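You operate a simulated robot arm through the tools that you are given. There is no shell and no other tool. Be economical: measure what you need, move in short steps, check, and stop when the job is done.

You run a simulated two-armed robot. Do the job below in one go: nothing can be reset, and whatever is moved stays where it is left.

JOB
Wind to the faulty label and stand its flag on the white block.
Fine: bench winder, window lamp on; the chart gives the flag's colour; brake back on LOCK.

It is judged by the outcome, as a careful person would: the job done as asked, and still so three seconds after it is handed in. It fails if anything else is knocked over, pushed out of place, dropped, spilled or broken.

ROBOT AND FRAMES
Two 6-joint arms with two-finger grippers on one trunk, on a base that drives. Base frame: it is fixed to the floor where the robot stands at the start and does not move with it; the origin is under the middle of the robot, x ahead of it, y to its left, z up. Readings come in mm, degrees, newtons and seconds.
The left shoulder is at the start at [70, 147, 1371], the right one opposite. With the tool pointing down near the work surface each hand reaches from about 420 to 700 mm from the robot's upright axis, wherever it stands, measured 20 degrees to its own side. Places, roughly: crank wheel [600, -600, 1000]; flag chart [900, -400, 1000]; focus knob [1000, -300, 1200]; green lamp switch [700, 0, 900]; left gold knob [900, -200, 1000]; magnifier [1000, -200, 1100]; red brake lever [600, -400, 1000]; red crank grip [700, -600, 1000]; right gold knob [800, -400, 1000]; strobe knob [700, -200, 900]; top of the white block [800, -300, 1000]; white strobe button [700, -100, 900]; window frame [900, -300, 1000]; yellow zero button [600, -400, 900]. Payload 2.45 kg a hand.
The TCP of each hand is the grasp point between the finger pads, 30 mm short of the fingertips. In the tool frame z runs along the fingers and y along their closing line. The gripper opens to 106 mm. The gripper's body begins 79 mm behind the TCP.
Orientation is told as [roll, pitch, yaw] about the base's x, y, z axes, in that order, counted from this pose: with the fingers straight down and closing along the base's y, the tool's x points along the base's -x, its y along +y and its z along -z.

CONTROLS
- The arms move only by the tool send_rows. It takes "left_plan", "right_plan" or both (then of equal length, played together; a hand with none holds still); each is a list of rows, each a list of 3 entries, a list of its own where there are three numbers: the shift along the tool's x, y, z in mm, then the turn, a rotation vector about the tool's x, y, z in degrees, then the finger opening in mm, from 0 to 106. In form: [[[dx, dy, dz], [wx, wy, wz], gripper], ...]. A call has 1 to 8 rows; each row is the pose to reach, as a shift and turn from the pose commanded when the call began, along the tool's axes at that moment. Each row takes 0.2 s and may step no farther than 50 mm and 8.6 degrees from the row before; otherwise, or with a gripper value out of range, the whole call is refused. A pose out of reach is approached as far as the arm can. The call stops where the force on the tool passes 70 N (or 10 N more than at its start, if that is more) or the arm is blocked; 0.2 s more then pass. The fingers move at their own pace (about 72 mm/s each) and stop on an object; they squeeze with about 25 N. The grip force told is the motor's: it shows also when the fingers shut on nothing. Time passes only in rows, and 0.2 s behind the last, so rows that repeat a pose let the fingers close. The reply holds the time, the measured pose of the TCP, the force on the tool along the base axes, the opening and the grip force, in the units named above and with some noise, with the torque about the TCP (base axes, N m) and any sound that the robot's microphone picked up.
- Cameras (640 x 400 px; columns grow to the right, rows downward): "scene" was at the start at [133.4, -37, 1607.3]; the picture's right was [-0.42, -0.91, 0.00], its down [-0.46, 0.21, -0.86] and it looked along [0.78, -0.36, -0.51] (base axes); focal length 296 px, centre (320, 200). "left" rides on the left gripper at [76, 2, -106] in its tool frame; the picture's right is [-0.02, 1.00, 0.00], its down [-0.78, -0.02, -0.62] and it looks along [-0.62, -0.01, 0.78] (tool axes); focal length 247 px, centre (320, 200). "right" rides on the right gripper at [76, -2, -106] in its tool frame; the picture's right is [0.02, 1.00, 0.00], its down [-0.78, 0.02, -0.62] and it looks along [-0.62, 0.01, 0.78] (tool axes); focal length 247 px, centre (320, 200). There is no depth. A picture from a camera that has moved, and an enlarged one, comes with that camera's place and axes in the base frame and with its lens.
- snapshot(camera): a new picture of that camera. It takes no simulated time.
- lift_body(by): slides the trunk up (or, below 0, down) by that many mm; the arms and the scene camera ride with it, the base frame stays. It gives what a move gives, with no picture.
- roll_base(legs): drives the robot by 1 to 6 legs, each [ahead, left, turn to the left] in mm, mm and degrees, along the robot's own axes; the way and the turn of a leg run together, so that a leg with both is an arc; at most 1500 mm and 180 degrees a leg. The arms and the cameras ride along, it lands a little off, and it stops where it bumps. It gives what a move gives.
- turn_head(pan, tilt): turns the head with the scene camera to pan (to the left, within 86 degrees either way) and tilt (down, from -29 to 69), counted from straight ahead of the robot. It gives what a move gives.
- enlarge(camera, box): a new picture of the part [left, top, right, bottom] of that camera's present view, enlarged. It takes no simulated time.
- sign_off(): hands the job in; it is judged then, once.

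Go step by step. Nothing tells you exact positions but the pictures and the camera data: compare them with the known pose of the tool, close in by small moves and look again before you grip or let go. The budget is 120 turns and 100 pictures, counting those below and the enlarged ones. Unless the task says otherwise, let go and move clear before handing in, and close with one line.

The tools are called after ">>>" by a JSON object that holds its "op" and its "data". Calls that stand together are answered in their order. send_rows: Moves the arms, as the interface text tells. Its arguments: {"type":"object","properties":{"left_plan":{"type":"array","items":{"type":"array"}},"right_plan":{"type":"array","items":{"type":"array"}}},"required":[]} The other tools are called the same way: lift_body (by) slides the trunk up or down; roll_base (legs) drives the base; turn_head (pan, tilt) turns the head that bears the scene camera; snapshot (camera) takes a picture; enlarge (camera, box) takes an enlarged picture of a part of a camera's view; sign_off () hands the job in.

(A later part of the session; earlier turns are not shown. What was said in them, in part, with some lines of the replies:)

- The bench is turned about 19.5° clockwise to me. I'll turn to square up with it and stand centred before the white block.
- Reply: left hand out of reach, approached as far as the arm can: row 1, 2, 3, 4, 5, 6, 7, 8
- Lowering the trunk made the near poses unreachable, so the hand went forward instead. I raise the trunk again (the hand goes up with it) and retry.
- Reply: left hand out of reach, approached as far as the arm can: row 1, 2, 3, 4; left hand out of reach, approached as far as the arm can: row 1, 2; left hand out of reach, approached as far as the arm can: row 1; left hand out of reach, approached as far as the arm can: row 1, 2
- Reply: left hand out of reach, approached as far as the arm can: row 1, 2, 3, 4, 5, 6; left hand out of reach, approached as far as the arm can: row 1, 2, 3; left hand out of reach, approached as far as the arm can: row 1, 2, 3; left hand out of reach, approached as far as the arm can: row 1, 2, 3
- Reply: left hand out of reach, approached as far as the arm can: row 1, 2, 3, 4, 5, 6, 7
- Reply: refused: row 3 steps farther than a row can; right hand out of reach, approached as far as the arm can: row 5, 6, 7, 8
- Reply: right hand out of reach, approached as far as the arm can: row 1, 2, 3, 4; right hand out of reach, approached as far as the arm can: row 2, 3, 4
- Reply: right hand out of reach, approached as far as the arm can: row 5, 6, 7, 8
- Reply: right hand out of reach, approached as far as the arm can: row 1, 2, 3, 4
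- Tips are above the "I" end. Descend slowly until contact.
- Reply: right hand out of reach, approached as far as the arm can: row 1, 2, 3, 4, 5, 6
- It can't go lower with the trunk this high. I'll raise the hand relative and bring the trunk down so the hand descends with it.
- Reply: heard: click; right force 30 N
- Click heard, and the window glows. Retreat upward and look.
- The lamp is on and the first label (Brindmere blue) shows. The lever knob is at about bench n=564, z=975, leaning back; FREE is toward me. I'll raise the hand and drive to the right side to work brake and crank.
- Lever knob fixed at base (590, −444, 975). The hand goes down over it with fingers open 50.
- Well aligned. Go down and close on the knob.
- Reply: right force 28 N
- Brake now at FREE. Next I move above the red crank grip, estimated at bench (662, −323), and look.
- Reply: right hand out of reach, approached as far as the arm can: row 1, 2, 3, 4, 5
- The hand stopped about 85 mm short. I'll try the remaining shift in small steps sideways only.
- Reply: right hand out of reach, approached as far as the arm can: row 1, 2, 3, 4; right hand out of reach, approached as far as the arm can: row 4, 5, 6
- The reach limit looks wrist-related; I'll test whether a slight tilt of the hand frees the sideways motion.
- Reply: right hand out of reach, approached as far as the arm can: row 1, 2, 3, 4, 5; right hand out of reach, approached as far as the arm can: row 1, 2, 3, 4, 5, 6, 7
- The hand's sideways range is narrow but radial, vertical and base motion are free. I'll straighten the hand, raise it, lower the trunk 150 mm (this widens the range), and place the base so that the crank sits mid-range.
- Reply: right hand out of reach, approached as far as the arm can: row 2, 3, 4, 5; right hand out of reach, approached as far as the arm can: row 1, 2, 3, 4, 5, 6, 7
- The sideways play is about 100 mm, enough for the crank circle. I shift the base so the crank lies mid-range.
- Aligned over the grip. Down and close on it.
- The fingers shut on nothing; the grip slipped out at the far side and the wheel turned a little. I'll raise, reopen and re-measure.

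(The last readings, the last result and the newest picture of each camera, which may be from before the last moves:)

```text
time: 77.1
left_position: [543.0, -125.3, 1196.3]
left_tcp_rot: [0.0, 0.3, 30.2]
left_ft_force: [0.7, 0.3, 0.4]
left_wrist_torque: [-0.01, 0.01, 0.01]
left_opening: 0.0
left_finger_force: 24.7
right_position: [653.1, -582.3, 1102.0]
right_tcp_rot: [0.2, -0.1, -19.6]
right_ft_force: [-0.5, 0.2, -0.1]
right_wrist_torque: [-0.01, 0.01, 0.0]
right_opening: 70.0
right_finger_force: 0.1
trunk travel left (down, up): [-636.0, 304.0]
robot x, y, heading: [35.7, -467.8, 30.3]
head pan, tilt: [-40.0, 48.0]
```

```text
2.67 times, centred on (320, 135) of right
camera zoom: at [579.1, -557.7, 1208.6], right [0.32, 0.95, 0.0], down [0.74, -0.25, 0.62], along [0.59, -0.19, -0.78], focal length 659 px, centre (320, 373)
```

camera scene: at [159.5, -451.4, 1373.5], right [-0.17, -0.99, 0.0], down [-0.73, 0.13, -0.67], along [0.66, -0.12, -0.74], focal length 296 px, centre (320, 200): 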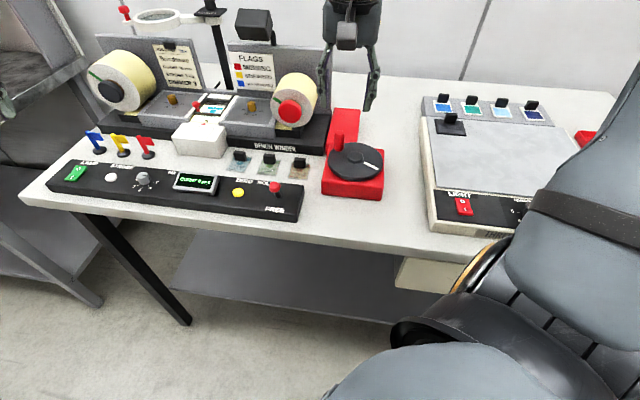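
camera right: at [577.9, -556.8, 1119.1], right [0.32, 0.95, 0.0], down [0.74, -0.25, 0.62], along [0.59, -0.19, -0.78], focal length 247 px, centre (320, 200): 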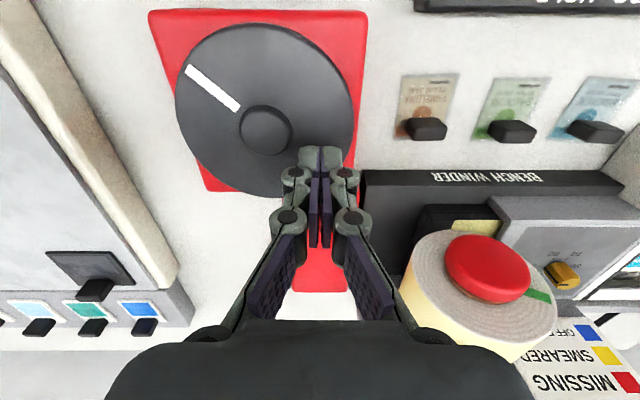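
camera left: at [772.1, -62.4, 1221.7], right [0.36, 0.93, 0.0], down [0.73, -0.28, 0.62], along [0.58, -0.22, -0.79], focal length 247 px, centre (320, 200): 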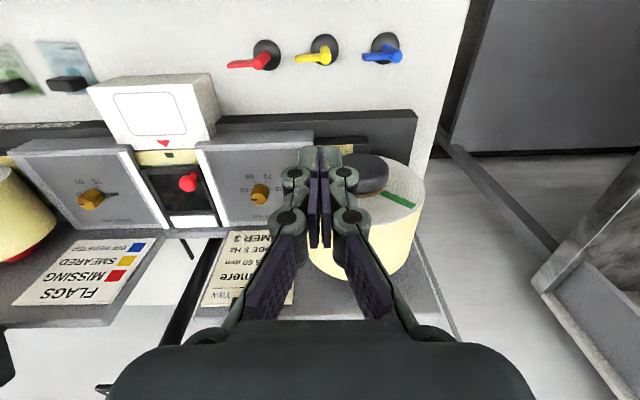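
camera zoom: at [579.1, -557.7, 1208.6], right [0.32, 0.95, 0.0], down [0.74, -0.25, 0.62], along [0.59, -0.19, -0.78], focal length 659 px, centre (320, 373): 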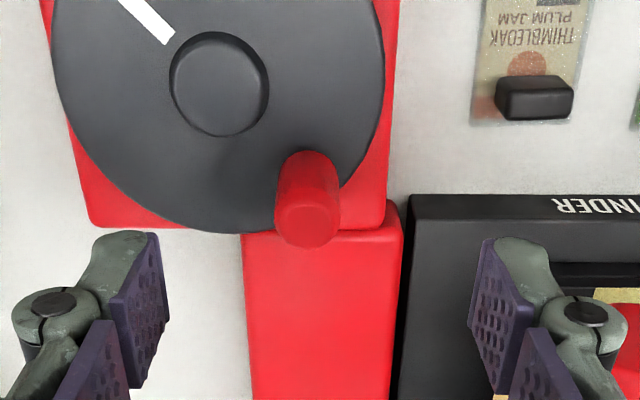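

Grip now measured at bench (688, −339), top about z 1008. Retry lower and 17 mm farther.

>>> {"op": "send_rows", "data": {"right_plan": [[[-17, -4, 0], [0, 0, 0], 50], [[-17, -4, 40], [0, 0, 0], 50], [[-17, -4, 75], [0, 0, 0], 50], [[-17, -4, 93], [0, 0, 0], 50], [[-17, -4, 93], [0, 0, 0], 10], [[-17, -4, 93], [0, 0, 0], 0], [[-17, -4, 93], [0, 0, 0], 0]]}}

>>> {"op": "enlarge", "data": {"camera": "scene", "box": [170, 60, 410, 210]}}

```text
time: 78.7
left_position: [543.8, -124.7, 1196.6]
left_tcp_rot: [0.1, 0.2, 30.3]
left_ft_force: [-0.4, 0.1, -0.6]
left_wrist_torque: [0.0, 0.0, -0.02]
left_opening: 0.0
left_finger_force: 24.4
right_position: [668.1, -591.1, 1007.9]
right_tcp_rot: [0.2, -0.1, -19.7]
right_ft_force: [-3.1, -0.3, -2.6]
right_wrist_torque: [-0.08, -0.4, -0.02]
right_opening: 22.4
right_finger_force: 45.0
trunk travel left (down, up): [-636.0, 304.0]
robot x, y, heading: [34.2, -464.2, 30.0]
head pan, tilt: [-40.0, 48.0]
```

```text
2.67 times, centred on (290, 135) of scene
camera zoom: at [159.0, -453.3, 1373.5], right [-0.17, -0.99, 0.0], down [-0.73, 0.13, -0.67], along [0.66, -0.11, -0.74], focal length 790 px, centre (400, 373)
```

zoom: 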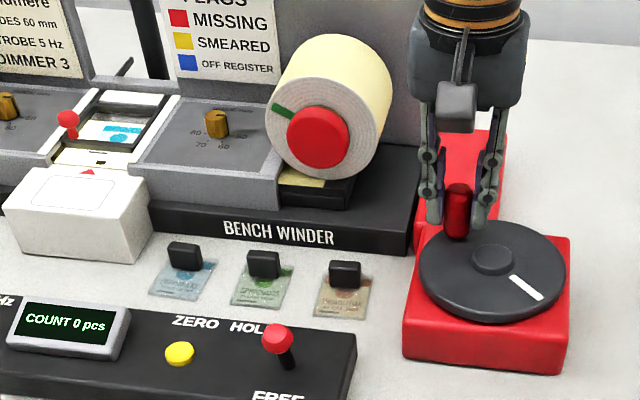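

Gripped. The web runs toward the right reel when the wheel turns clockwise; I start with a part turn and watch forces.

>>> {"op": "send_rows", "data": {"right_plan": [[[-3.8, -6.7, 0], [0, 0, 0], 0], [[-9, -13.8, 0], [0, 0, 0], 0], [[-11.9, -22, 0], [0, 0, 0], 0], [[-12.6, -30.3, 0], [0, 0, 0], 0], [[-10.8, -46.1, 0], [0, 0, 0], 0]]}}

>>> {"op": "enlarge", "data": {"camera": "scene", "box": [170, 60, 410, 210]}}

```text
time: 79.9
left_position: [542.5, -126.9, 1198.5]
left_tcp_rot: [0.1, 0.1, 30.1]
left_ft_force: [-0.1, -0.3, 0.1]
left_wrist_torque: [0.03, -0.02, 0.02]
left_opening: 0.0
left_finger_force: 25.1
right_position: [660.1, -641.0, 1007.9]
right_tcp_rot: [0.3, -0.4, -19.6]
right_ft_force: [8.9, -8.2, 10.9]
right_wrist_torque: [-0.67, -0.87, -0.03]
right_opening: 22.2
right_finger_force: 45.3
trunk travel left (down, up): [-636.0, 304.0]
robot x, y, heading: [39.6, -464.5, 30.3]
head pan, tilt: [-40.0, 48.0]
```

```text
2.67 times, centred on (290, 135) of scene
camera zoom: at [158.1, -456.7, 1373.9], right [-0.17, -0.99, 0.0], down [-0.73, 0.13, -0.67], along [0.66, -0.11, -0.74], focal length 790 px, centre (400, 373)
```

zoom: 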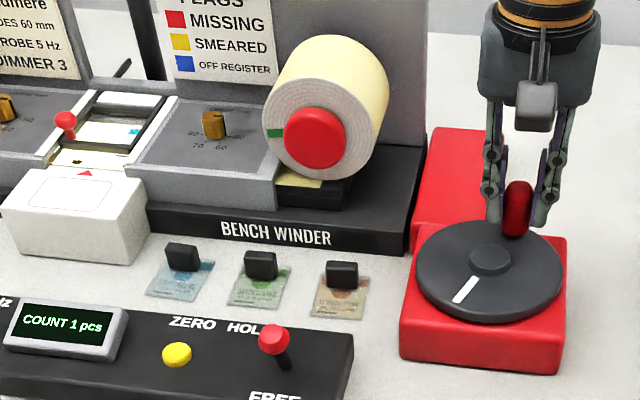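

Count went to 1. Look at the window closely.

>>> {"op": "enlarge", "data": {"camera": "scene", "box": [180, 85, 244, 125]}}

```text
10.00 times, centred on (212, 105) of scene
camera zoom: at [158.1, -456.7, 1373.9], right [-0.17, -0.99, 0.0], down [-0.73, 0.13, -0.67], along [0.66, -0.11, -0.74], focal length 2962 px, centre (1400, 1150)
```

zoom: 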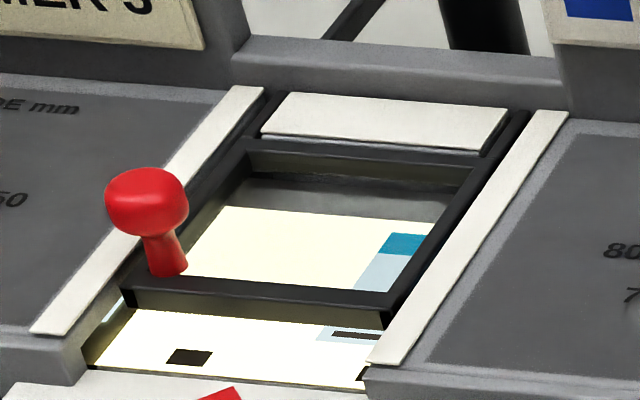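

The label position after the first looks empty; I continue about 40° to bring its mark to the triangle and judge it properly.

>>> {"op": "send_rows", "data": {"right_plan": [[[2.8, -7, 0], [0, 0, 0], 0], [[6.6, -13.3, 0], [0, 0, 0], 0], [[13.7, -21.4, 0], [0, 0, 0], 0], [[18, -25, 0], [0, 0, 0], 0], [[23.1, -28, 0], [0, 0, 0], 0]]}}

>>> {"op": "enlarge", "data": {"camera": "scene", "box": [160, 75, 256, 135]}}

```text
time: 81.1
left_position: [541.7, -126.2, 1199.0]
left_tcp_rot: [0.1, 0.1, 30.2]
left_ft_force: [-1.0, -1.0, -0.2]
left_wrist_torque: [-0.05, 0.0, 0.0]
left_opening: 0.0
left_finger_force: 24.8
right_position: [627.7, -655.9, 1008.1]
right_tcp_rot: [0.2, 0.0, -19.6]
right_ft_force: [0.2, -5.9, 9.4]
right_wrist_torque: [0.27, 0.37, -0.01]
right_opening: 22.5
right_finger_force: 45.1
trunk travel left (down, up): [-636.0, 304.0]
robot x, y, heading: [36.6, -466.1, 30.3]
head pan, tilt: [-40.0, 48.0]
```

```text
6.67 times, centred on (208, 105) of scene
camera zoom: at [157.2, -454.5, 1373.7], right [-0.17, -0.99, 0.0], down [-0.73, 0.13, -0.67], along [0.66, -0.11, -0.74], focal length 1974 px, centre (1067, 833)
```

zoom: 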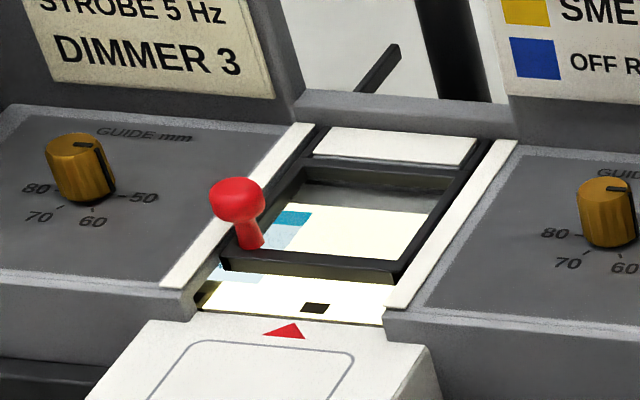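

The spot is empty between good blue Brindmere labels: a missing label, so the red flag. Its mark is slightly past the triangle; I turn back about 11°.

>>> {"op": "send_rows", "data": {"right_plan": [[[-3.8, 2.3, 0], [0, 0, 0], 0], [[-7.6, 5, 0], [0, 0, 0], 0]]}}

>>> {"op": "enlarge", "data": {"camera": "scene", "box": [184, 90, 232, 125]}}

```text
time: 81.7
left_position: [543.5, -125.4, 1196.7]
left_tcp_rot: [0.1, 0.2, 30.1]
left_ft_force: [-0.8, -0.2, 0.2]
left_wrist_torque: [0.01, 0.02, -0.01]
left_opening: 0.4
left_finger_force: 24.5
right_position: [637.4, -654.7, 1008.4]
right_tcp_rot: [0.2, 0.0, -19.5]
right_ft_force: [-1.1, -5.2, 2.1]
right_wrist_torque: [-0.49, -0.11, -0.06]
right_opening: 21.9
right_finger_force: 44.7
trunk travel left (down, up): [-636.0, 304.0]
robot x, y, heading: [34.0, -463.5, 30.3]
head pan, tilt: [-40.0, 48.0]
```

```text
11.43 times, centred on (208, 108) of scene
camera zoom: at [158.4, -454.6, 1373.5], right [-0.17, -0.99, 0.0], down [-0.73, 0.13, -0.67], along [0.66, -0.11, -0.74], focal length 3385 px, centre (1600, 1257)
```

zoom: 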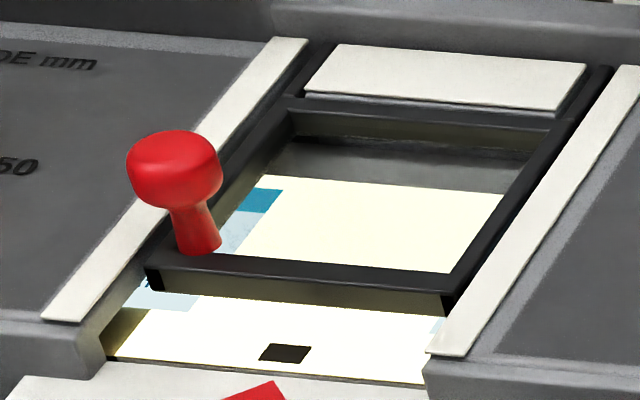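

>>> {"op": "send_rows", "data": {"right_plan": [[[2, -1.5, 0], [0, 0, 0], 0], [[2, -1.5, 0], [0, 0, 0], 0], [[2, -1.5, 0], [0, 0, 0], 40], [[2, -1.5, 0], [0, 0, 0], 50], [[2, -1.5, -40], [0, 0, 0], 50], [[2, -1.5, -85], [0, 0, 0], 50], [[2, -1.5, -125], [0, 0, 0], 50]]}}

>>> {"op": "enlarge", "data": {"camera": "scene", "box": [184, 90, 232, 125]}}

>>> {"op": "enlarge", "data": {"camera": "scene", "box": [50, 110, 390, 220]}}

```text
time: 83.3
left_position: [540.4, -125.0, 1196.9]
left_tcp_rot: [0.0, 0.2, 30.2]
left_ft_force: [0.2, -0.2, 1.3]
left_wrist_torque: [-0.01, -0.01, -0.01]
left_opening: 0.0
left_finger_force: 25.6
right_position: [635.9, -655.1, 1134.7]
right_tcp_rot: [0.2, -0.1, -19.6]
right_ft_force: [0.0, -0.1, -1.2]
right_wrist_torque: [-0.02, -0.01, 0.01]
right_opening: 50.4
right_finger_force: 0.1
trunk travel left (down, up): [-636.0, 304.0]
robot x, y, heading: [35.2, -467.8, 30.4]
head pan, tilt: [-40.0, 48.0]
```

```text
11.43 times, centred on (208, 108) of scene
camera zoom: at [158.2, -452.6, 1373.6], right [-0.17, -0.99, 0.0], down [-0.73, 0.13, -0.67], along [0.66, -0.11, -0.74], focal length 3385 px, centre (1600, 1257)
```

zoom: 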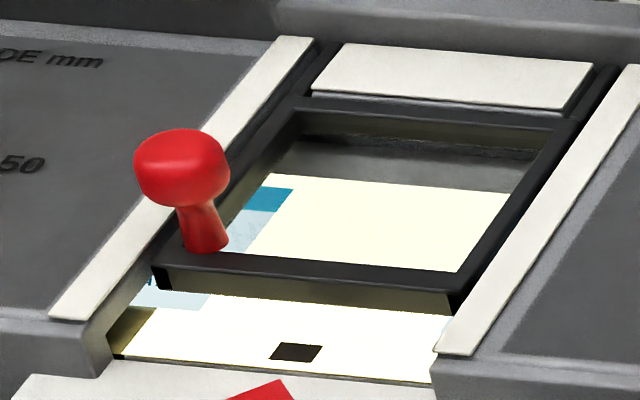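

```text
1.88 times, centred on (220, 165) of scene
camera zoom: at [158.2, -452.6, 1373.6], right [-0.17, -0.99, 0.0], down [-0.73, 0.13, -0.67], along [0.66, -0.11, -0.74], focal length 558 px, centre (508, 266)
```

zoom: 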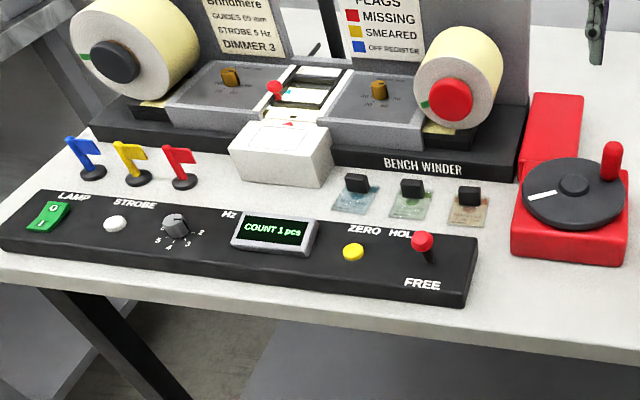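

Aligned and stable with the brake still free. Now drive back to the brake lever to lock it.

>>> {"op": "roll_base", "data": {"legs": [[57, 145, 0]]}}

>>> {"op": "send_rows", "data": {"right_plan": [[[20, 15, 10], [0, 0, 0], 55], [[40, 30, 20], [0, 0, 0], 55], [[60, 44, 40], [0, 0, 0], 55], [[60, 44, 70], [0, 0, 0], 55]]}}

>>> {"op": "snapshot", "data": {"camera": "right"}}

>>> {"op": "snapshot", "data": {"camera": "scene"}}

```text
time: 84.7
left_position: [521.4, 25.4, 1197.3]
left_tcp_rot: [0.0, 0.1, 30.1]
left_ft_force: [-0.3, -0.1, 1.2]
left_wrist_torque: [0.02, 0.01, -0.01]
left_opening: 0.0
left_finger_force: 25.4
right_position: [611.8, -503.5, 1132.8]
right_tcp_rot: [0.3, -0.1, -19.8]
right_ft_force: [0.1, 0.6, -0.7]
right_wrist_torque: [-0.03, 0.0, 0.04]
right_opening: 50.1
right_finger_force: 0.1
trunk travel left (down, up): [-636.0, 304.0]
robot x, y, heading: [12.3, -313.1, 29.8]
head pan, tilt: [-40.0, 48.0]
```

```text
time: 85.7
left_position: [522.2, 26.4, 1196.5]
left_tcp_rot: [0.2, 0.1, 30.0]
left_ft_force: [0.4, -0.3, 0.5]
left_wrist_torque: [0.04, 0.01, 0.01]
left_opening: 0.0
left_finger_force: 25.6
right_position: [572.5, -442.4, 1062.5]
right_tcp_rot: [0.3, 0.1, -19.8]
right_ft_force: [0.9, -0.3, -0.3]
right_wrist_torque: [-0.02, 0.06, 0.0]
right_opening: 55.0
right_finger_force: 0.0
trunk travel left (down, up): [-636.0, 304.0]
robot x, y, heading: [11.5, -311.2, 29.9]
head pan, tilt: [-40.0, 48.0]
```

```text
36 pictures are left
camera right: at [499.0, -418.0, 1169.2], right [0.32, 0.95, 0.0], down [0.74, -0.25, 0.62], along [0.59, -0.19, -0.78], focal length 247 px, centre (320, 200)
```

right: 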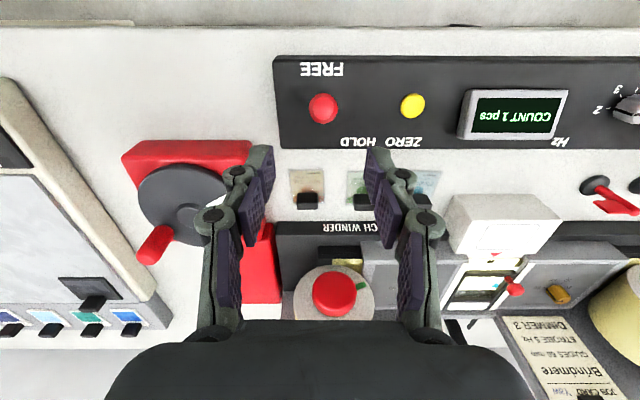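

```text
35 pictures are left
camera scene: at [137.4, -300.9, 1373.5], right [-0.17, -0.98, 0.0], down [-0.73, 0.13, -0.67], along [0.66, -0.11, -0.74], focal length 296 px, centre (320, 200)
```

scene: 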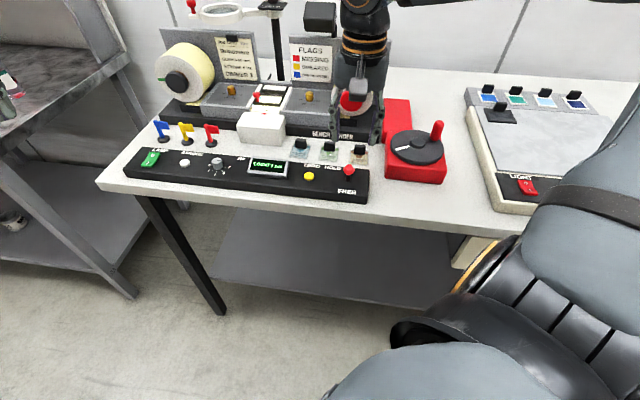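

>>> {"op": "send_rows", "data": {"right_plan": [[[13.5, 1, 20], [0, 0, 0], 55], [[13.5, 1, 50], [0, 0, 0], 55], [[13.5, 1, 75], [0, 0, 0], 55], [[13.5, 1, 89], [0, 0, 0], 55], [[13.5, 1, 89], [0, 0, 0], 10], [[13.5, 1, 89], [0, 0, 0], 0], [[13.5, 1, 89], [0, 0, 0], 0]]}}

>>> {"op": "send_rows", "data": {"right_plan": [[[-8, 0, 0], [0, 0, 0], 0], [[-16, 0, 0], [0, 0, 0], 0], [[-24, 0, 0], [0, 0, 0], 0], [[-31, 0, 0], [0, 0, 0], 0], [[-36, 0, 0], [0, 0, 0], 0]]}}

>>> {"op": "enlarge", "data": {"camera": "scene", "box": [230, 80, 390, 205]}}

```text
time: 87.3
left_position: [520.8, 28.3, 1197.4]
left_tcp_rot: [0.0, 0.0, 30.1]
left_ft_force: [0.7, -0.9, -0.3]
left_wrist_torque: [0.02, 0.0, 0.01]
left_opening: 0.0
left_finger_force: 24.8
right_position: [557.8, -434.2, 973.8]
right_tcp_rot: [0.2, -0.1, -19.8]
right_ft_force: [0.7, 3.7, -2.6]
right_wrist_torque: [0.05, 0.06, 0.01]
right_opening: 20.6
right_finger_force: 44.9
trunk travel left (down, up): [-636.0, 304.0]
robot x, y, heading: [14.8, -312.9, 30.1]
head pan, tilt: [-40.0, 48.0]
```

```text
time: 88.5
left_position: [517.7, 30.3, 1196.5]
left_tcp_rot: [-0.1, 0.2, 30.0]
left_ft_force: [-0.1, -0.1, -0.3]
left_wrist_torque: [-0.02, -0.01, 0.02]
left_opening: 0.0
left_finger_force: 24.5
right_position: [588.5, -444.5, 975.6]
right_tcp_rot: [0.1, -0.1, -19.7]
right_ft_force: [-19.3, 15.1, -9.0]
right_wrist_torque: [0.35, 1.01, -0.02]
right_opening: 20.9
right_finger_force: 44.9
trunk travel left (down, up): [-636.0, 304.0]
robot x, y, heading: [11.4, -313.5, 30.1]
head pan, tilt: [-40.0, 48.0]
```

```text
3.20 times, centred on (310, 142) of scene
camera zoom: at [132.7, -296.1, 1373.7], right [-0.17, -0.98, 0.0], down [-0.73, 0.13, -0.67], along [0.66, -0.12, -0.74], focal length 948 px, centre (352, 384)
```

zoom: 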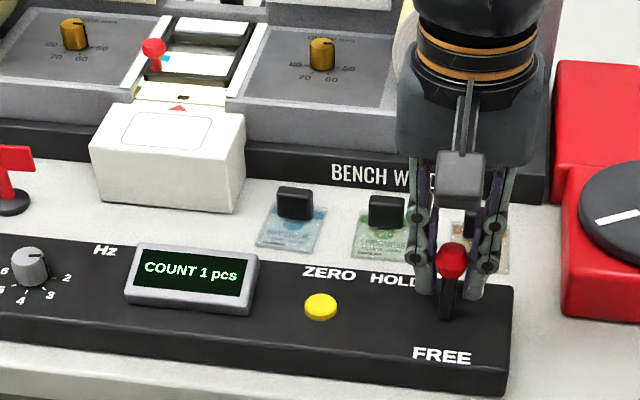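

Lever is back at its original place (590, −444). Release and rise, then check.

>>> {"op": "send_rows", "data": {"right_plan": [[[3, 0, 0], [0, 0, 0], 0], [[3, 0, 0], [0, 0, 0], 40], [[3, 0, 0], [0, 0, 0], 55], [[3, 0, -40], [0, 0, 0], 55], [[3, 0, -85], [0, 0, 0], 55], [[3, 0, -130], [0, 0, 0], 55]]}}

>>> {"op": "enlarge", "data": {"camera": "scene", "box": [230, 80, 390, 205]}}

>>> {"op": "enlarge", "data": {"camera": "right", "box": [240, 80, 400, 180]}}

```text
time: 89.9
left_position: [519.4, 28.8, 1195.9]
left_tcp_rot: [-0.1, 0.2, 29.9]
left_ft_force: [-0.1, -0.1, 0.1]
left_wrist_torque: [0.0, -0.03, 0.01]
left_opening: 0.0
left_finger_force: 24.7
right_position: [586.3, -444.5, 1104.7]
right_tcp_rot: [0.2, 0.0, -19.7]
right_ft_force: [-0.6, 0.7, 0.4]
right_wrist_torque: [0.0, -0.03, 0.03]
right_opening: 55.0
right_finger_force: 0.1
trunk travel left (down, up): [-636.0, 304.0]
robot x, y, heading: [12.4, -314.2, 29.9]
head pan, tilt: [-40.0, 48.0]
```

```text
3.20 times, centred on (310, 142) of scene
camera zoom: at [134.4, -298.2, 1373.6], right [-0.17, -0.98, 0.0], down [-0.73, 0.13, -0.67], along [0.66, -0.12, -0.74], focal length 948 px, centre (352, 384)
```

zoom: 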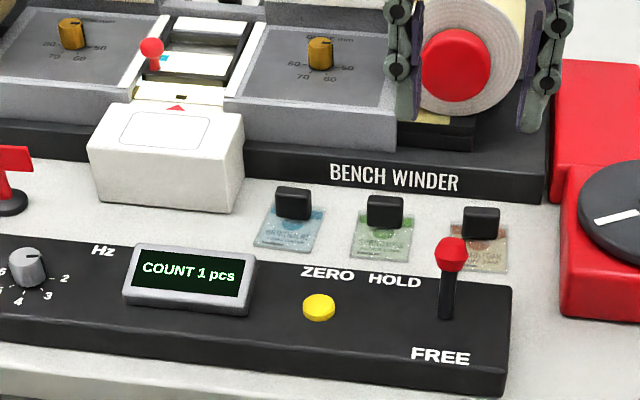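

```text
4.00 times, centred on (320, 130) of right
camera zoom: at [513.0, -421.1, 1211.2], right [0.32, 0.95, 0.0], down [0.74, -0.25, 0.62], along [0.59, -0.2, -0.78], focal length 988 px, centre (320, 480)
```

zoom: 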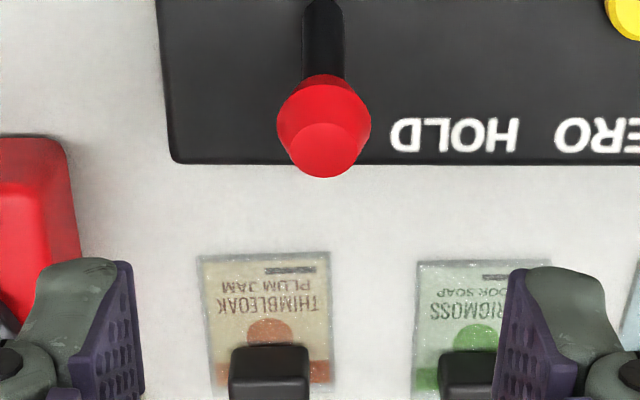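

Brake is back. Now the red flag, at about bench (656, 135). I drive left with the hand high and turn it 90° to grip the pole front-to-back.

>>> {"op": "roll_base", "data": {"legs": [[289, 205, 0]]}}

>>> {"op": "send_rows", "data": {"right_plan": [[[-10, 0, 0], [0, 0, -8], 55], [[-20, 0, 0], [0, 0, -16], 55], [[-30, 0, 0], [0, 0, -24], 55], [[-40, 0, 0], [0, 0, -32], 55], [[-40, 0, 0], [0, 0, -40], 55], [[-40, 0, 0], [0, 0, -48], 55], [[-40, 0, 0], [0, 0, -56], 55], [[-40, 0, 0], [0, 0, -64], 55]]}}

>>> {"op": "send_rows", "data": {"right_plan": [[[0, 0, 0], [0, 0, -8], 55], [[0, 0, 0], [0, 0, -16], 55], [[0, 0, 0], [0, 0, -24], 55], [[0, 0, 0], [0, 0, -26], 55]]}}

>>> {"op": "snapshot", "data": {"camera": "right"}}

>>> {"op": "snapshot", "data": {"camera": "scene"}}

```text
time: 92.2
left_position: [669.7, 347.8, 1197.1]
left_tcp_rot: [0.1, 0.1, 30.0]
left_ft_force: [0.1, 0.5, -0.4]
left_wrist_torque: [-0.02, 0.01, 0.0]
left_opening: 0.2
left_finger_force: 25.2
right_position: [735.3, -127.3, 1104.5]
right_tcp_rot: [0.2, -0.1, -19.8]
right_ft_force: [-0.3, -1.2, -0.3]
right_wrist_torque: [-0.03, -0.05, -0.04]
right_opening: 55.1
right_finger_force: 0.0
trunk travel left (down, up): [-636.0, 304.0]
robot x, y, heading: [159.7, 7.7, 30.3]
head pan, tilt: [-40.0, 48.0]
```

```text
time: 94.0
left_position: [669.7, 348.4, 1197.1]
left_tcp_rot: [0.1, 0.2, 30.0]
left_ft_force: [-0.9, 0.7, 0.2]
left_wrist_torque: [-0.01, 0.0, 0.01]
left_opening: 0.0
left_finger_force: 25.2
right_position: [772.7, -140.8, 1102.9]
right_tcp_rot: [0.1, -0.2, 44.4]
right_ft_force: [-0.5, 0.3, -0.8]
right_wrist_torque: [0.03, -0.01, -0.02]
right_opening: 55.0
right_finger_force: 0.1
trunk travel left (down, up): [-636.0, 304.0]
robot x, y, heading: [161.6, 7.8, 30.2]
head pan, tilt: [-40.0, 48.0]
```

```text
time: 95.0
left_position: [669.1, 347.7, 1195.6]
left_tcp_rot: [0.1, 0.3, 30.0]
left_ft_force: [-0.1, 0.2, -0.3]
left_wrist_torque: [0.01, -0.02, 0.0]
left_opening: 0.0
left_finger_force: 25.0
right_position: [773.5, -139.4, 1103.9]
right_tcp_rot: [-0.1, -0.2, 70.5]
right_ft_force: [0.2, -0.2, 0.9]
right_wrist_torque: [-0.01, -0.03, -0.03]
right_opening: 55.1
right_finger_force: 0.3
trunk travel left (down, up): [-636.0, 304.0]
robot x, y, heading: [162.4, 6.5, 30.1]
head pan, tilt: [-40.0, 48.0]
```

```text
31 pictures are left
camera right: at [748.5, -212.5, 1210.2], right [-0.95, 0.32, 0.0], down [0.25, 0.74, 0.62], along [0.2, 0.59, -0.78], focal length 247 px, centre (320, 200)
```

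right: 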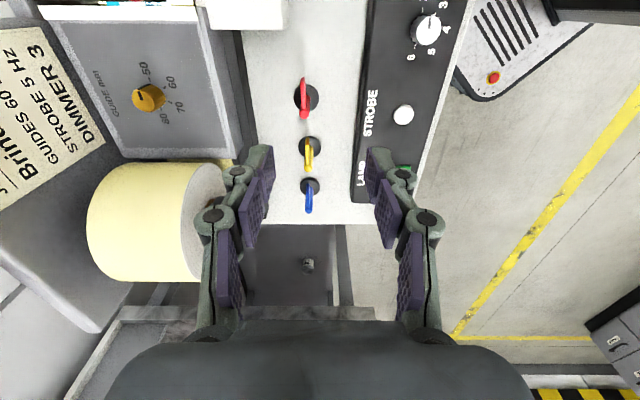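

```text
30 pictures are left
camera scene: at [283.9, 20.9, 1373.6], right [-0.17, -0.98, 0.0], down [-0.73, 0.13, -0.67], along [0.66, -0.12, -0.74], focal length 296 px, centre (320, 200)
```

scene: 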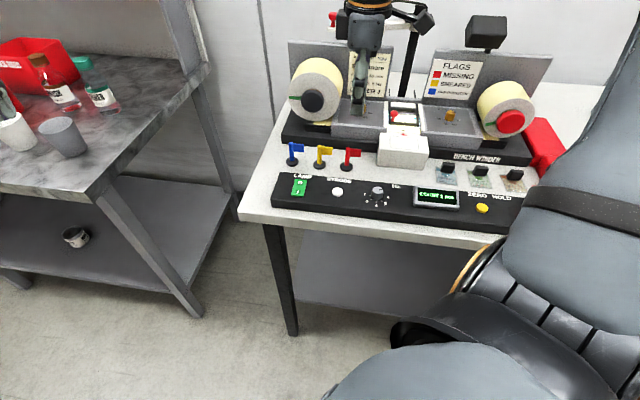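

>>> {"op": "send_rows", "data": {"right_plan": [[[-5, -8, 25], [0, 0, 0], 55], [[-10, -14, 50], [0, 0, 0], 55], [[-13, -17, 75], [0, 0, 0], 55], [[-13, -17, 100], [0, 0, 0], 55]]}}

>>> {"op": "snapshot", "data": {"camera": "right"}}

>>> {"op": "enlarge", "data": {"camera": "scene", "box": [270, 70, 440, 190]}}

```text
time: 96.0
left_position: [670.3, 347.9, 1196.4]
left_tcp_rot: [0.1, 0.2, 30.0]
left_ft_force: [-0.5, 0.3, -1.1]
left_wrist_torque: [0.03, 0.01, 0.0]
left_opening: 0.0
left_finger_force: 25.4
right_position: [791.7, -133.2, 1001.6]
right_tcp_rot: [0.0, -0.2, 70.3]
right_ft_force: [-0.1, 0.3, -0.2]
right_wrist_torque: [-0.01, 0.04, 0.01]
right_opening: 54.9
right_finger_force: 0.0
trunk travel left (down, up): [-636.0, 304.0]
robot x, y, heading: [158.1, 9.1, 30.5]
head pan, tilt: [-40.0, 48.0]
```

```text
29 pictures are left
camera right: at [768.6, -205.5, 1107.8], right [-0.95, 0.32, 0.0], down [0.25, 0.74, 0.62], along [0.2, 0.59, -0.78], focal length 247 px, centre (320, 200)
```

right: 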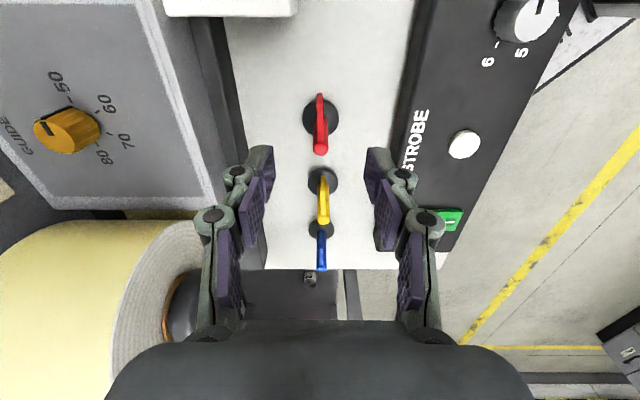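

```text
3.33 times, centred on (355, 130) of scene
camera zoom: at [284.8, 20.6, 1373.5], right [-0.17, -0.98, 0.0], down [-0.73, 0.13, -0.67], along [0.66, -0.12, -0.74], focal length 987 px, centre (203, 433)
```

zoom: 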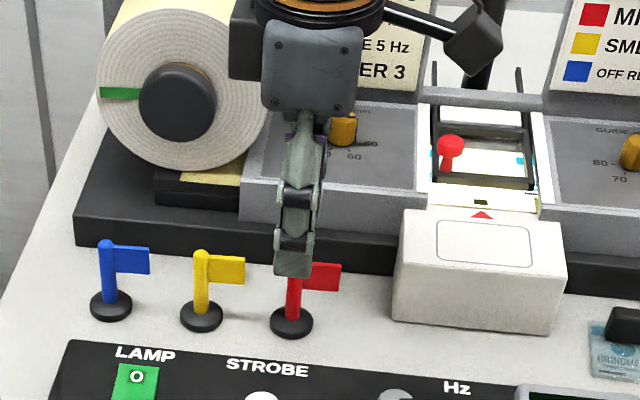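

Hand is centred on the red pole. Descend and grip.

>>> {"op": "send_rows", "data": {"right_plan": [[[-2, -1, 25], [0, 0, 0], 45], [[-2, -1, 50], [0, 0, 0], 42], [[-2, -1, 69], [0, 0, 0], 40], [[-2, -1, 69], [0, 0, 0], 10], [[-2, -1, 69], [0, 0, 0], 0], [[-2, -1, 69], [0, 0, 0], 0]]}}

>>> {"op": "enlarge", "data": {"camera": "scene", "box": [270, 70, 440, 190]}}

>>> {"op": "snapshot", "data": {"camera": "right"}}

```text
time: 97.3
left_position: [669.2, 348.8, 1196.7]
left_tcp_rot: [0.1, 0.2, 29.9]
left_ft_force: [-0.3, -0.6, 0.6]
left_wrist_torque: [0.02, 0.02, -0.01]
left_opening: 0.0
left_finger_force: 24.8
right_position: [795.3, -131.4, 934.7]
right_tcp_rot: [-0.1, -0.2, 70.2]
right_ft_force: [-0.6, -0.4, 1.2]
right_wrist_torque: [0.02, -0.04, -0.03]
right_opening: 27.1
right_finger_force: 24.8
trunk travel left (down, up): [-636.0, 304.0]
robot x, y, heading: [159.2, 7.0, 29.9]
head pan, tilt: [-40.0, 48.0]
```

```text
3.33 times, centred on (355, 130) of scene
camera zoom: at [283.8, 20.9, 1373.6], right [-0.17, -0.98, 0.0], down [-0.73, 0.13, -0.67], along [0.66, -0.12, -0.74], focal length 987 px, centre (203, 433)
```

zoom: 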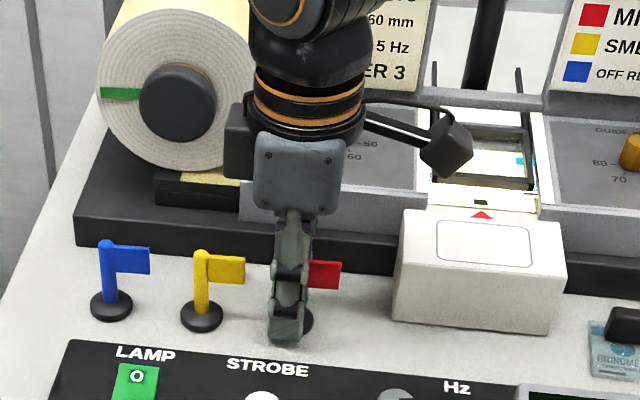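

```text
26 pictures are left
camera right: at [770.9, -203.9, 1041.5], right [-0.95, 0.32, 0.0], down [0.25, 0.74, 0.62], along [0.2, 0.59, -0.78], focal length 247 px, centre (320, 200)
```

right: 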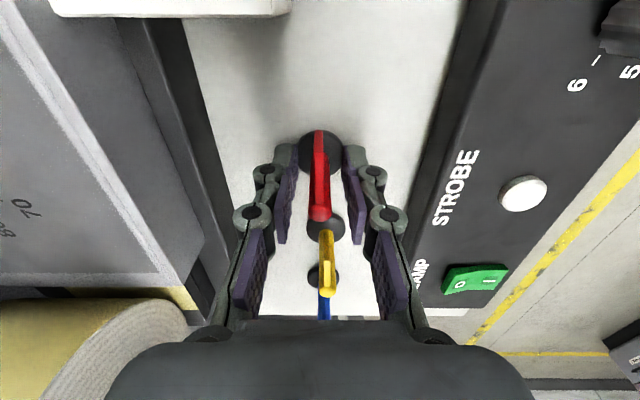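

The tips closed on the flag's foot (27 mm), not the pole. Open, raise 12 mm and close again.

>>> {"op": "send_rows", "data": {"right_plan": [[[0, 0, 0], [0, 0, 0], 40], [[0, 0, 0], [0, 0, 0], 40], [[0, 0, -12], [0, 0, 0], 40], [[0, 0, -12], [0, 0, 0], 10], [[0, 0, -12], [0, 0, 0], 0], [[0, 0, -12], [0, 0, 0], 0]]}}

>>> {"op": "enlarge", "data": {"camera": "right", "box": [220, 100, 420, 300]}}

```text
time: 98.8
left_position: [670.3, 347.6, 1196.9]
left_tcp_rot: [0.2, 0.2, 30.0]
left_ft_force: [0.9, 0.9, -0.4]
left_wrist_torque: [0.0, 0.01, -0.02]
left_opening: 0.2
left_finger_force: 24.4
right_position: [795.8, -131.1, 947.1]
right_tcp_rot: [0.0, -0.3, 70.3]
right_ft_force: [-0.8, -0.5, -0.9]
right_wrist_torque: [0.01, 0.03, -0.02]
right_opening: 9.7
right_finger_force: 25.4
trunk travel left (down, up): [-636.0, 304.0]
robot x, y, heading: [162.2, 9.8, 30.4]
head pan, tilt: [-40.0, 48.0]
```

```text
2.00 times, centred on (320, 200) of right
camera zoom: at [770.7, -204.4, 1052.8], right [-0.95, 0.32, 0.0], down [0.25, 0.74, 0.62], along [0.2, 0.59, -0.78], focal length 494 px, centre (320, 200)
```

zoom: 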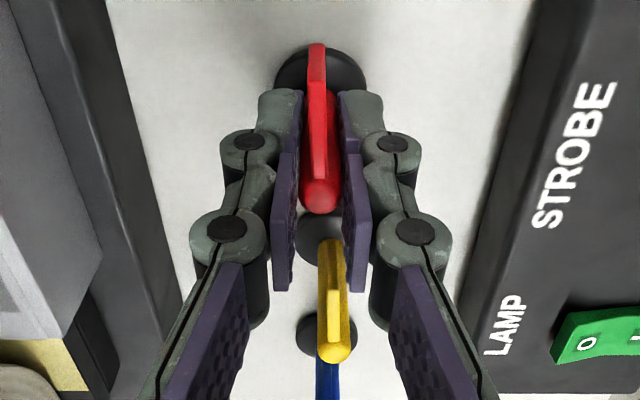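

Pole gripped (9.7 mm). Lift it clear.

>>> {"op": "send_rows", "data": {"right_plan": [[[0, 0, -15], [0, 0, 0], 0], [[0, 0, -40], [0, 0, 0], 0], [[0, 0, -70], [0, 0, 0], 0], [[0, 0, -100], [0, 0, 0], 0], [[0, 0, -125], [0, 0, 0], 0]]}}

>>> {"op": "snapshot", "data": {"camera": "scene"}}

```text
time: 100.0
left_position: [668.4, 348.6, 1197.3]
left_tcp_rot: [0.0, 0.2, 30.1]
left_ft_force: [0.8, -0.3, 0.5]
left_wrist_torque: [0.02, -0.03, 0.04]
left_opening: 0.1
left_finger_force: 25.1
right_position: [794.5, -132.2, 1071.5]
right_tcp_rot: [0.0, -0.2, 70.3]
right_ft_force: [0.4, 0.2, -0.5]
right_wrist_torque: [0.0, -0.06, -0.02]
right_opening: 9.7
right_finger_force: 25.0
trunk travel left (down, up): [-636.0, 304.0]
robot x, y, heading: [160.9, 7.5, 29.9]
head pan, tilt: [-40.0, 48.0]
```

```text
24 pictures are left
camera scene: at [283.3, 21.1, 1373.6], right [-0.17, -0.98, 0.0], down [-0.73, 0.13, -0.67], along [0.66, -0.12, -0.74], focal length 296 px, centre (320, 200)
```

scene: 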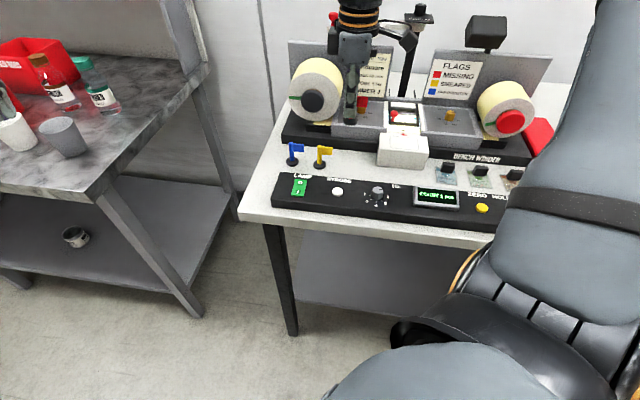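

>>> {"op": "roll_base", "data": {"legs": [[-78, -99, 0]]}}

>>> {"op": "snapshot", "data": {"camera": "scene"}}

>>> {"op": "snapshot", "data": {"camera": "right"}}

```text
time: 101.2
left_position: [652.8, 225.5, 1196.1]
left_tcp_rot: [0.0, 0.2, 30.1]
left_ft_force: [0.8, -0.2, -0.8]
left_wrist_torque: [0.0, -0.01, 0.0]
left_opening: 0.4
left_finger_force: 25.1
right_position: [778.2, -254.6, 1071.7]
right_tcp_rot: [-0.2, -0.1, 70.2]
right_ft_force: [0.2, 0.0, 0.3]
right_wrist_torque: [0.02, 0.01, 0.03]
right_opening: 9.6
right_finger_force: 25.5
trunk travel left (down, up): [-636.0, 304.0]
robot x, y, heading: [145.6, -114.4, 30.0]
head pan, tilt: [-40.0, 48.0]
```

```text
23 pictures are left
camera scene: at [267.9, -102.1, 1373.5], right [-0.17, -0.98, 0.0], down [-0.73, 0.13, -0.67], along [0.66, -0.12, -0.74], focal length 296 px, centre (320, 200)
```

scene: 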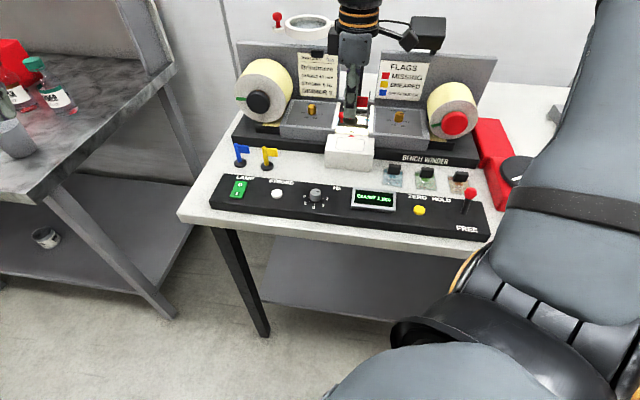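

```text
22 pictures are left
camera right: at [754.4, -327.4, 1178.3], right [-0.95, 0.32, 0.0], down [0.25, 0.74, 0.62], along [0.2, 0.59, -0.78], focal length 247 px, centre (320, 200)
```

right: 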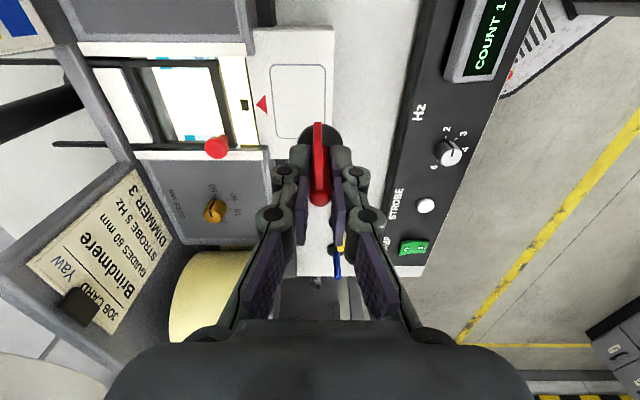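

The flag is near the block; the window mark is in line with the triangle. Move over the pad centre and lower part way.

>>> {"op": "send_rows", "data": {"right_plan": [[[3, -10, 0], [0, 0, 0], 0], [[6, -21, 5], [0, 0, 0], 0], [[6, -21, 25], [0, 0, 0], 0], [[6, -21, 42], [0, 0, 0], 0]]}}

>>> {"op": "snapshot", "data": {"camera": "right"}}

>>> {"op": "enlarge", "data": {"camera": "scene", "box": [290, 70, 430, 180]}}

```text
time: 102.2
left_position: [653.0, 224.9, 1196.5]
left_tcp_rot: [0.1, 0.2, 30.0]
left_ft_force: [-0.5, -0.2, 0.4]
left_wrist_torque: [0.03, 0.0, 0.0]
left_opening: 0.1
left_finger_force: 25.8
right_position: [797.6, -268.3, 1029.6]
right_tcp_rot: [0.0, -0.2, 70.3]
right_ft_force: [0.2, -0.1, -0.5]
right_wrist_torque: [-0.01, 0.04, 0.02]
right_opening: 9.8
right_finger_force: 25.0
trunk travel left (down, up): [-636.0, 304.0]
robot x, y, heading: [141.1, -112.5, 30.1]
head pan, tilt: [-40.0, 48.0]
```

```text
21 pictures are left
camera right: at [772.9, -340.7, 1136.1], right [-0.95, 0.32, 0.0], down [0.25, 0.74, 0.62], along [0.2, 0.59, -0.78], focal length 247 px, centre (320, 200)
```

right: 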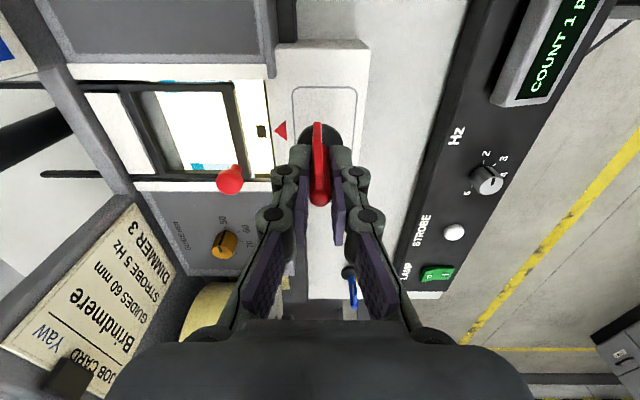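

```text
3.64 times, centred on (360, 125) of scene
camera zoom: at [268.3, -102.9, 1373.5], right [-0.17, -0.98, 0.0], down [-0.73, 0.13, -0.67], along [0.66, -0.12, -0.74], focal length 1077 px, centre (174, 473)
```

zoom: 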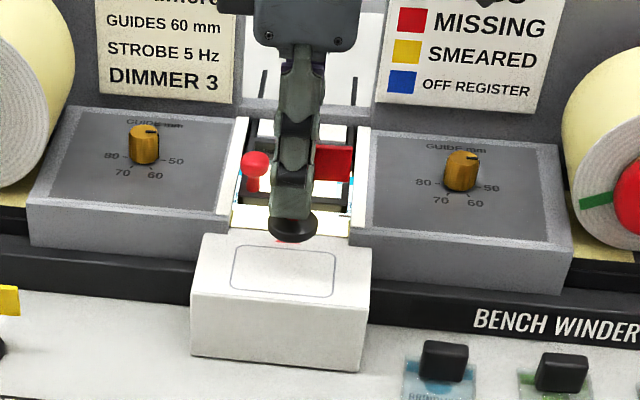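

Slight correction, then lower until the foot touches.

>>> {"op": "send_rows", "data": {"right_plan": [[[-3, 4, 8], [0, 0, 0], 0], [[-3, 4, 15], [0, 0, 0], 0], [[-3, 4, 19], [0, 0, 0], 0], [[-3, 4, 22], [0, 0, 0], 0]]}}

>>> {"op": "enlarge", "data": {"camera": "scene", "box": [290, 70, 430, 180]}}

```text
time: 103.2
left_position: [652.9, 224.1, 1195.7]
left_tcp_rot: [0.1, 0.2, 30.0]
left_ft_force: [-0.2, -0.4, -0.3]
left_wrist_torque: [0.04, 0.01, -0.01]
left_opening: 0.0
left_finger_force: 25.7
right_position: [795.8, -264.5, 1008.2]
right_tcp_rot: [0.0, -0.1, 70.2]
right_ft_force: [-0.3, -0.1, -0.6]
right_wrist_torque: [0.02, 0.01, 0.03]
right_opening: 10.1
right_finger_force: 25.3
trunk travel left (down, up): [-636.0, 304.0]
robot x, y, heading: [142.0, -115.1, 29.9]
head pan, tilt: [-40.0, 48.0]
```

```text
3.64 times, centred on (360, 125) of scene
camera zoom: at [267.8, -103.2, 1373.6], right [-0.17, -0.98, 0.0], down [-0.73, 0.13, -0.67], along [0.66, -0.12, -0.74], focal length 1077 px, centre (174, 473)
```

zoom: 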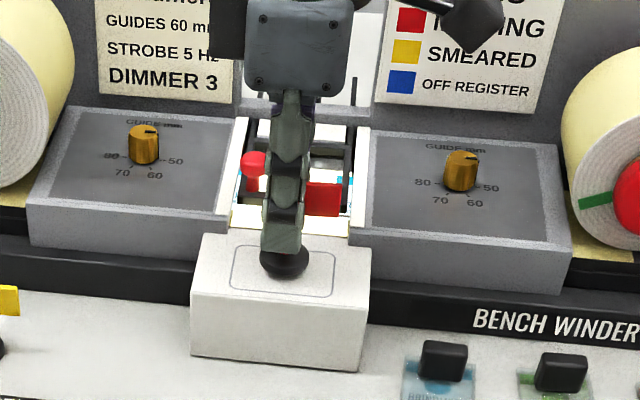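

Nearly down and centred. Continue in 2 mm steps until contact shows in the force.

>>> {"op": "send_rows", "data": {"right_plan": [[[0, 0, 2], [0, 0, 0], 0], [[0, 0, 4], [0, 0, 0], 0]]}}

>>> {"op": "send_rows", "data": {"right_plan": [[[0, 0, 1.5], [0, 0, 0], 0], [[0, 0, 3], [0, 0, 0], 0]]}}

```text
time: 103.8
left_position: [653.3, 223.6, 1197.1]
left_tcp_rot: [0.2, 0.2, 30.1]
left_ft_force: [-0.6, 0.4, -0.3]
left_wrist_torque: [-0.02, 0.0, -0.03]
left_opening: 0.1
left_finger_force: 25.2
right_position: [794.1, -264.1, 1004.0]
right_tcp_rot: [0.1, -0.2, 70.3]
right_ft_force: [0.3, -0.2, -0.4]
right_wrist_torque: [0.01, -0.02, -0.01]
right_opening: 10.0
right_finger_force: 24.8
trunk travel left (down, up): [-636.0, 304.0]
robot x, y, heading: [146.6, -112.5, 30.0]
head pan, tilt: [-40.0, 48.0]
```

```text
time: 104.4
left_position: [653.1, 223.3, 1197.7]
left_tcp_rot: [0.1, 0.1, 29.9]
left_ft_force: [0.0, 0.2, 0.7]
left_wrist_torque: [0.01, 0.03, -0.01]
left_opening: 0.1
left_finger_force: 24.9
right_position: [793.1, -264.1, 1001.1]
right_tcp_rot: [0.0, -0.2, 70.2]
right_ft_force: [0.5, 0.2, -0.4]
right_wrist_torque: [-0.03, 0.01, -0.01]
right_opening: 10.0
right_finger_force: 24.8
trunk travel left (down, up): [-636.0, 304.0]
robot x, y, heading: [144.0, -115.5, 30.2]
head pan, tilt: [-40.0, 48.0]
```

>>> {"op": "send_rows", "data": {"right_plan": [[[0, 0, 1.5], [0, 0, 0], 0], [[0, 0, 3], [0, 0, 0], 0]]}}

>>> {"op": "enlarge", "data": {"camera": "scene", "box": [325, 110, 385, 160]}}

```text
time: 105.0
left_position: [651.8, 224.1, 1198.0]
left_tcp_rot: [0.0, 0.1, 30.0]
left_ft_force: [0.2, 0.0, -0.4]
left_wrist_torque: [-0.02, -0.02, -0.02]
left_opening: 0.1
left_finger_force: 24.9
right_position: [794.7, -263.2, 1000.6]
right_tcp_rot: [-0.4, -0.4, 70.2]
right_ft_force: [5.4, -0.7, 17.7]
right_wrist_torque: [-0.13, -0.14, 0.02]
right_opening: 9.8
right_finger_force: 24.7
trunk travel left (down, up): [-636.0, 304.0]
robot x, y, heading: [145.9, -112.8, 30.2]
head pan, tilt: [-40.0, 48.0]
```

```text
8.00 times, centred on (355, 135) of scene
camera zoom: at [265.7, -103.0, 1374.1], right [-0.17, -0.98, 0.0], down [-0.73, 0.13, -0.67], along [0.66, -0.12, -0.74], focal length 2369 px, centre (40, 720)
```

zoom: 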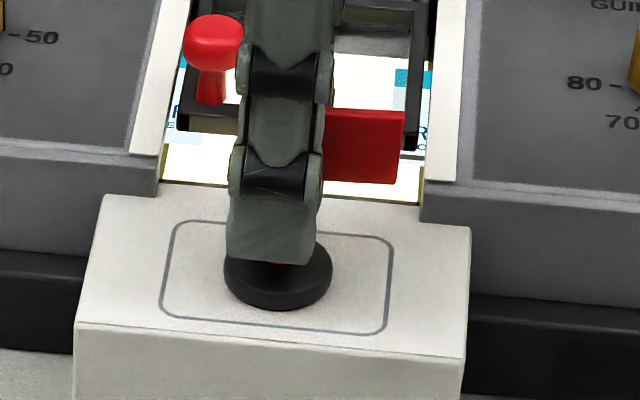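

Contact (18 N) with the foot within the pad outline. Ease off, open and rise straight up.

>>> {"op": "send_rows", "data": {"right_plan": [[[0, 0, -2], [0, 0, 0], 0], [[0, 0, -2], [0, 0, 0], 12], [[0, 0, -2], [0, 0, 0], 25], [[0, 0, -2], [0, 0, 0], 36], [[0, 0, -2], [0, 0, 0], 36], [[0, 0, -40], [0, 0, 0], 36], [[0, 0, -85], [0, 0, 0], 36], [[0, 0, -125], [0, 0, 0], 36]]}}

>>> {"op": "snapshot", "data": {"camera": "scene"}}

>>> {"op": "snapshot", "data": {"camera": "right"}}

```text
time: 106.8
left_position: [651.8, 225.0, 1197.1]
left_tcp_rot: [-0.1, 0.2, 30.0]
left_ft_force: [-0.2, 0.3, 0.2]
left_wrist_torque: [-0.03, -0.04, 0.03]
left_opening: 0.0
left_finger_force: 25.2
right_position: [795.2, -264.9, 1123.4]
right_tcp_rot: [0.0, -0.2, 70.2]
right_ft_force: [-0.7, 0.8, -0.6]
right_wrist_torque: [0.02, -0.01, -0.01]
right_opening: 35.7
right_finger_force: 0.2
trunk travel left (down, up): [-636.0, 304.0]
robot x, y, heading: [147.6, -112.2, 29.8]
head pan, tilt: [-40.0, 48.0]
```

```text
17 pictures are left
camera scene: at [266.8, -102.6, 1373.6], right [-0.17, -0.98, 0.0], down [-0.73, 0.13, -0.67], along [0.66, -0.12, -0.74], focal length 296 px, centre (320, 200)
```

scene: 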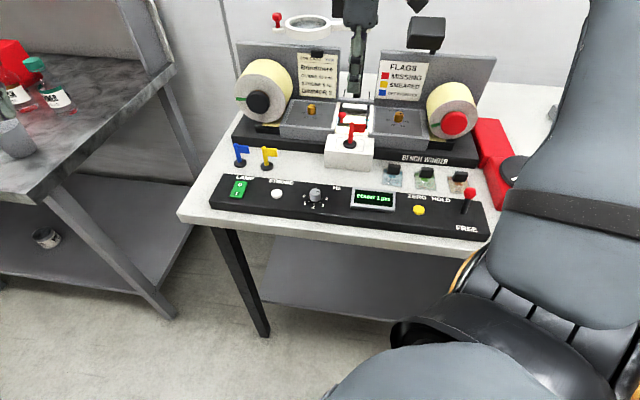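

```text
16 pictures are left
camera right: at [769.1, -336.9, 1230.1], right [-0.95, 0.32, 0.0], down [0.25, 0.74, 0.62], along [0.2, 0.59, -0.78], focal length 247 px, centre (320, 200)
```

right: 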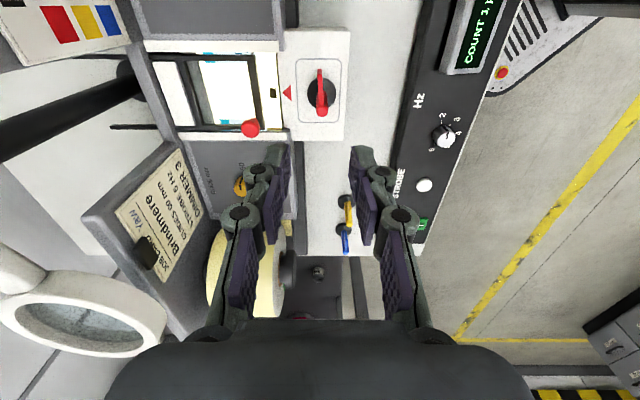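

The red flag stands on the block. Final close look at window, lever and lamp.

>>> {"op": "enlarge", "data": {"camera": "right", "box": [140, 20, 360, 160]}}

>>> {"op": "enlarge", "data": {"camera": "scene", "box": [220, 80, 500, 240]}}

```text
2.86 times, centred on (250, 90) of right
camera zoom: at [769.1, -336.9, 1230.1], right [-0.95, 0.32, 0.0], down [0.25, 0.74, 0.62], along [0.2, 0.59, -0.78], focal length 706 px, centre (520, 514)
```

zoom: 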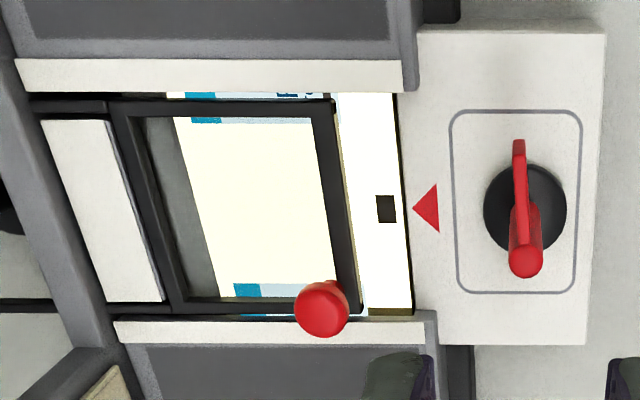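

```text
2.29 times, centred on (360, 160) of scene
camera zoom: at [266.8, -102.6, 1373.6], right [-0.17, -0.98, 0.0], down [-0.73, 0.13, -0.67], along [0.66, -0.12, -0.74], focal length 677 px, centre (229, 291)
```

zoom: 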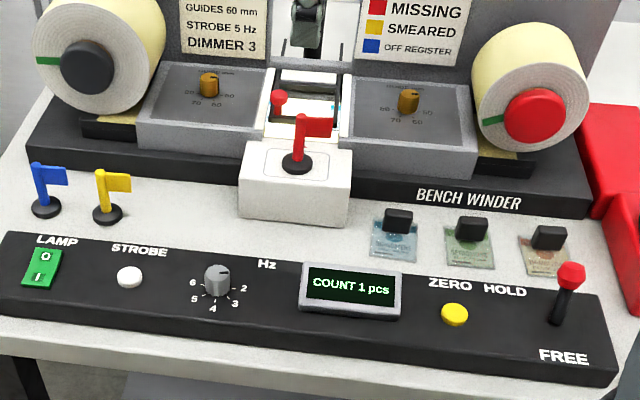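

The empty label position sits centred on the mark, the lever is back in its starting place and the lamp is on. The red flag stands on the block and the hand is clear, so I am handing in.

>>> {"op": "sign_off", "data": {}}

```text
The job is handed in.
```

I wound to the missing label (count 1) and stood the red MISSING flag on the white block. The window lamp is on and the brake is back where it started; its plate reads HOLD, not LOCK.
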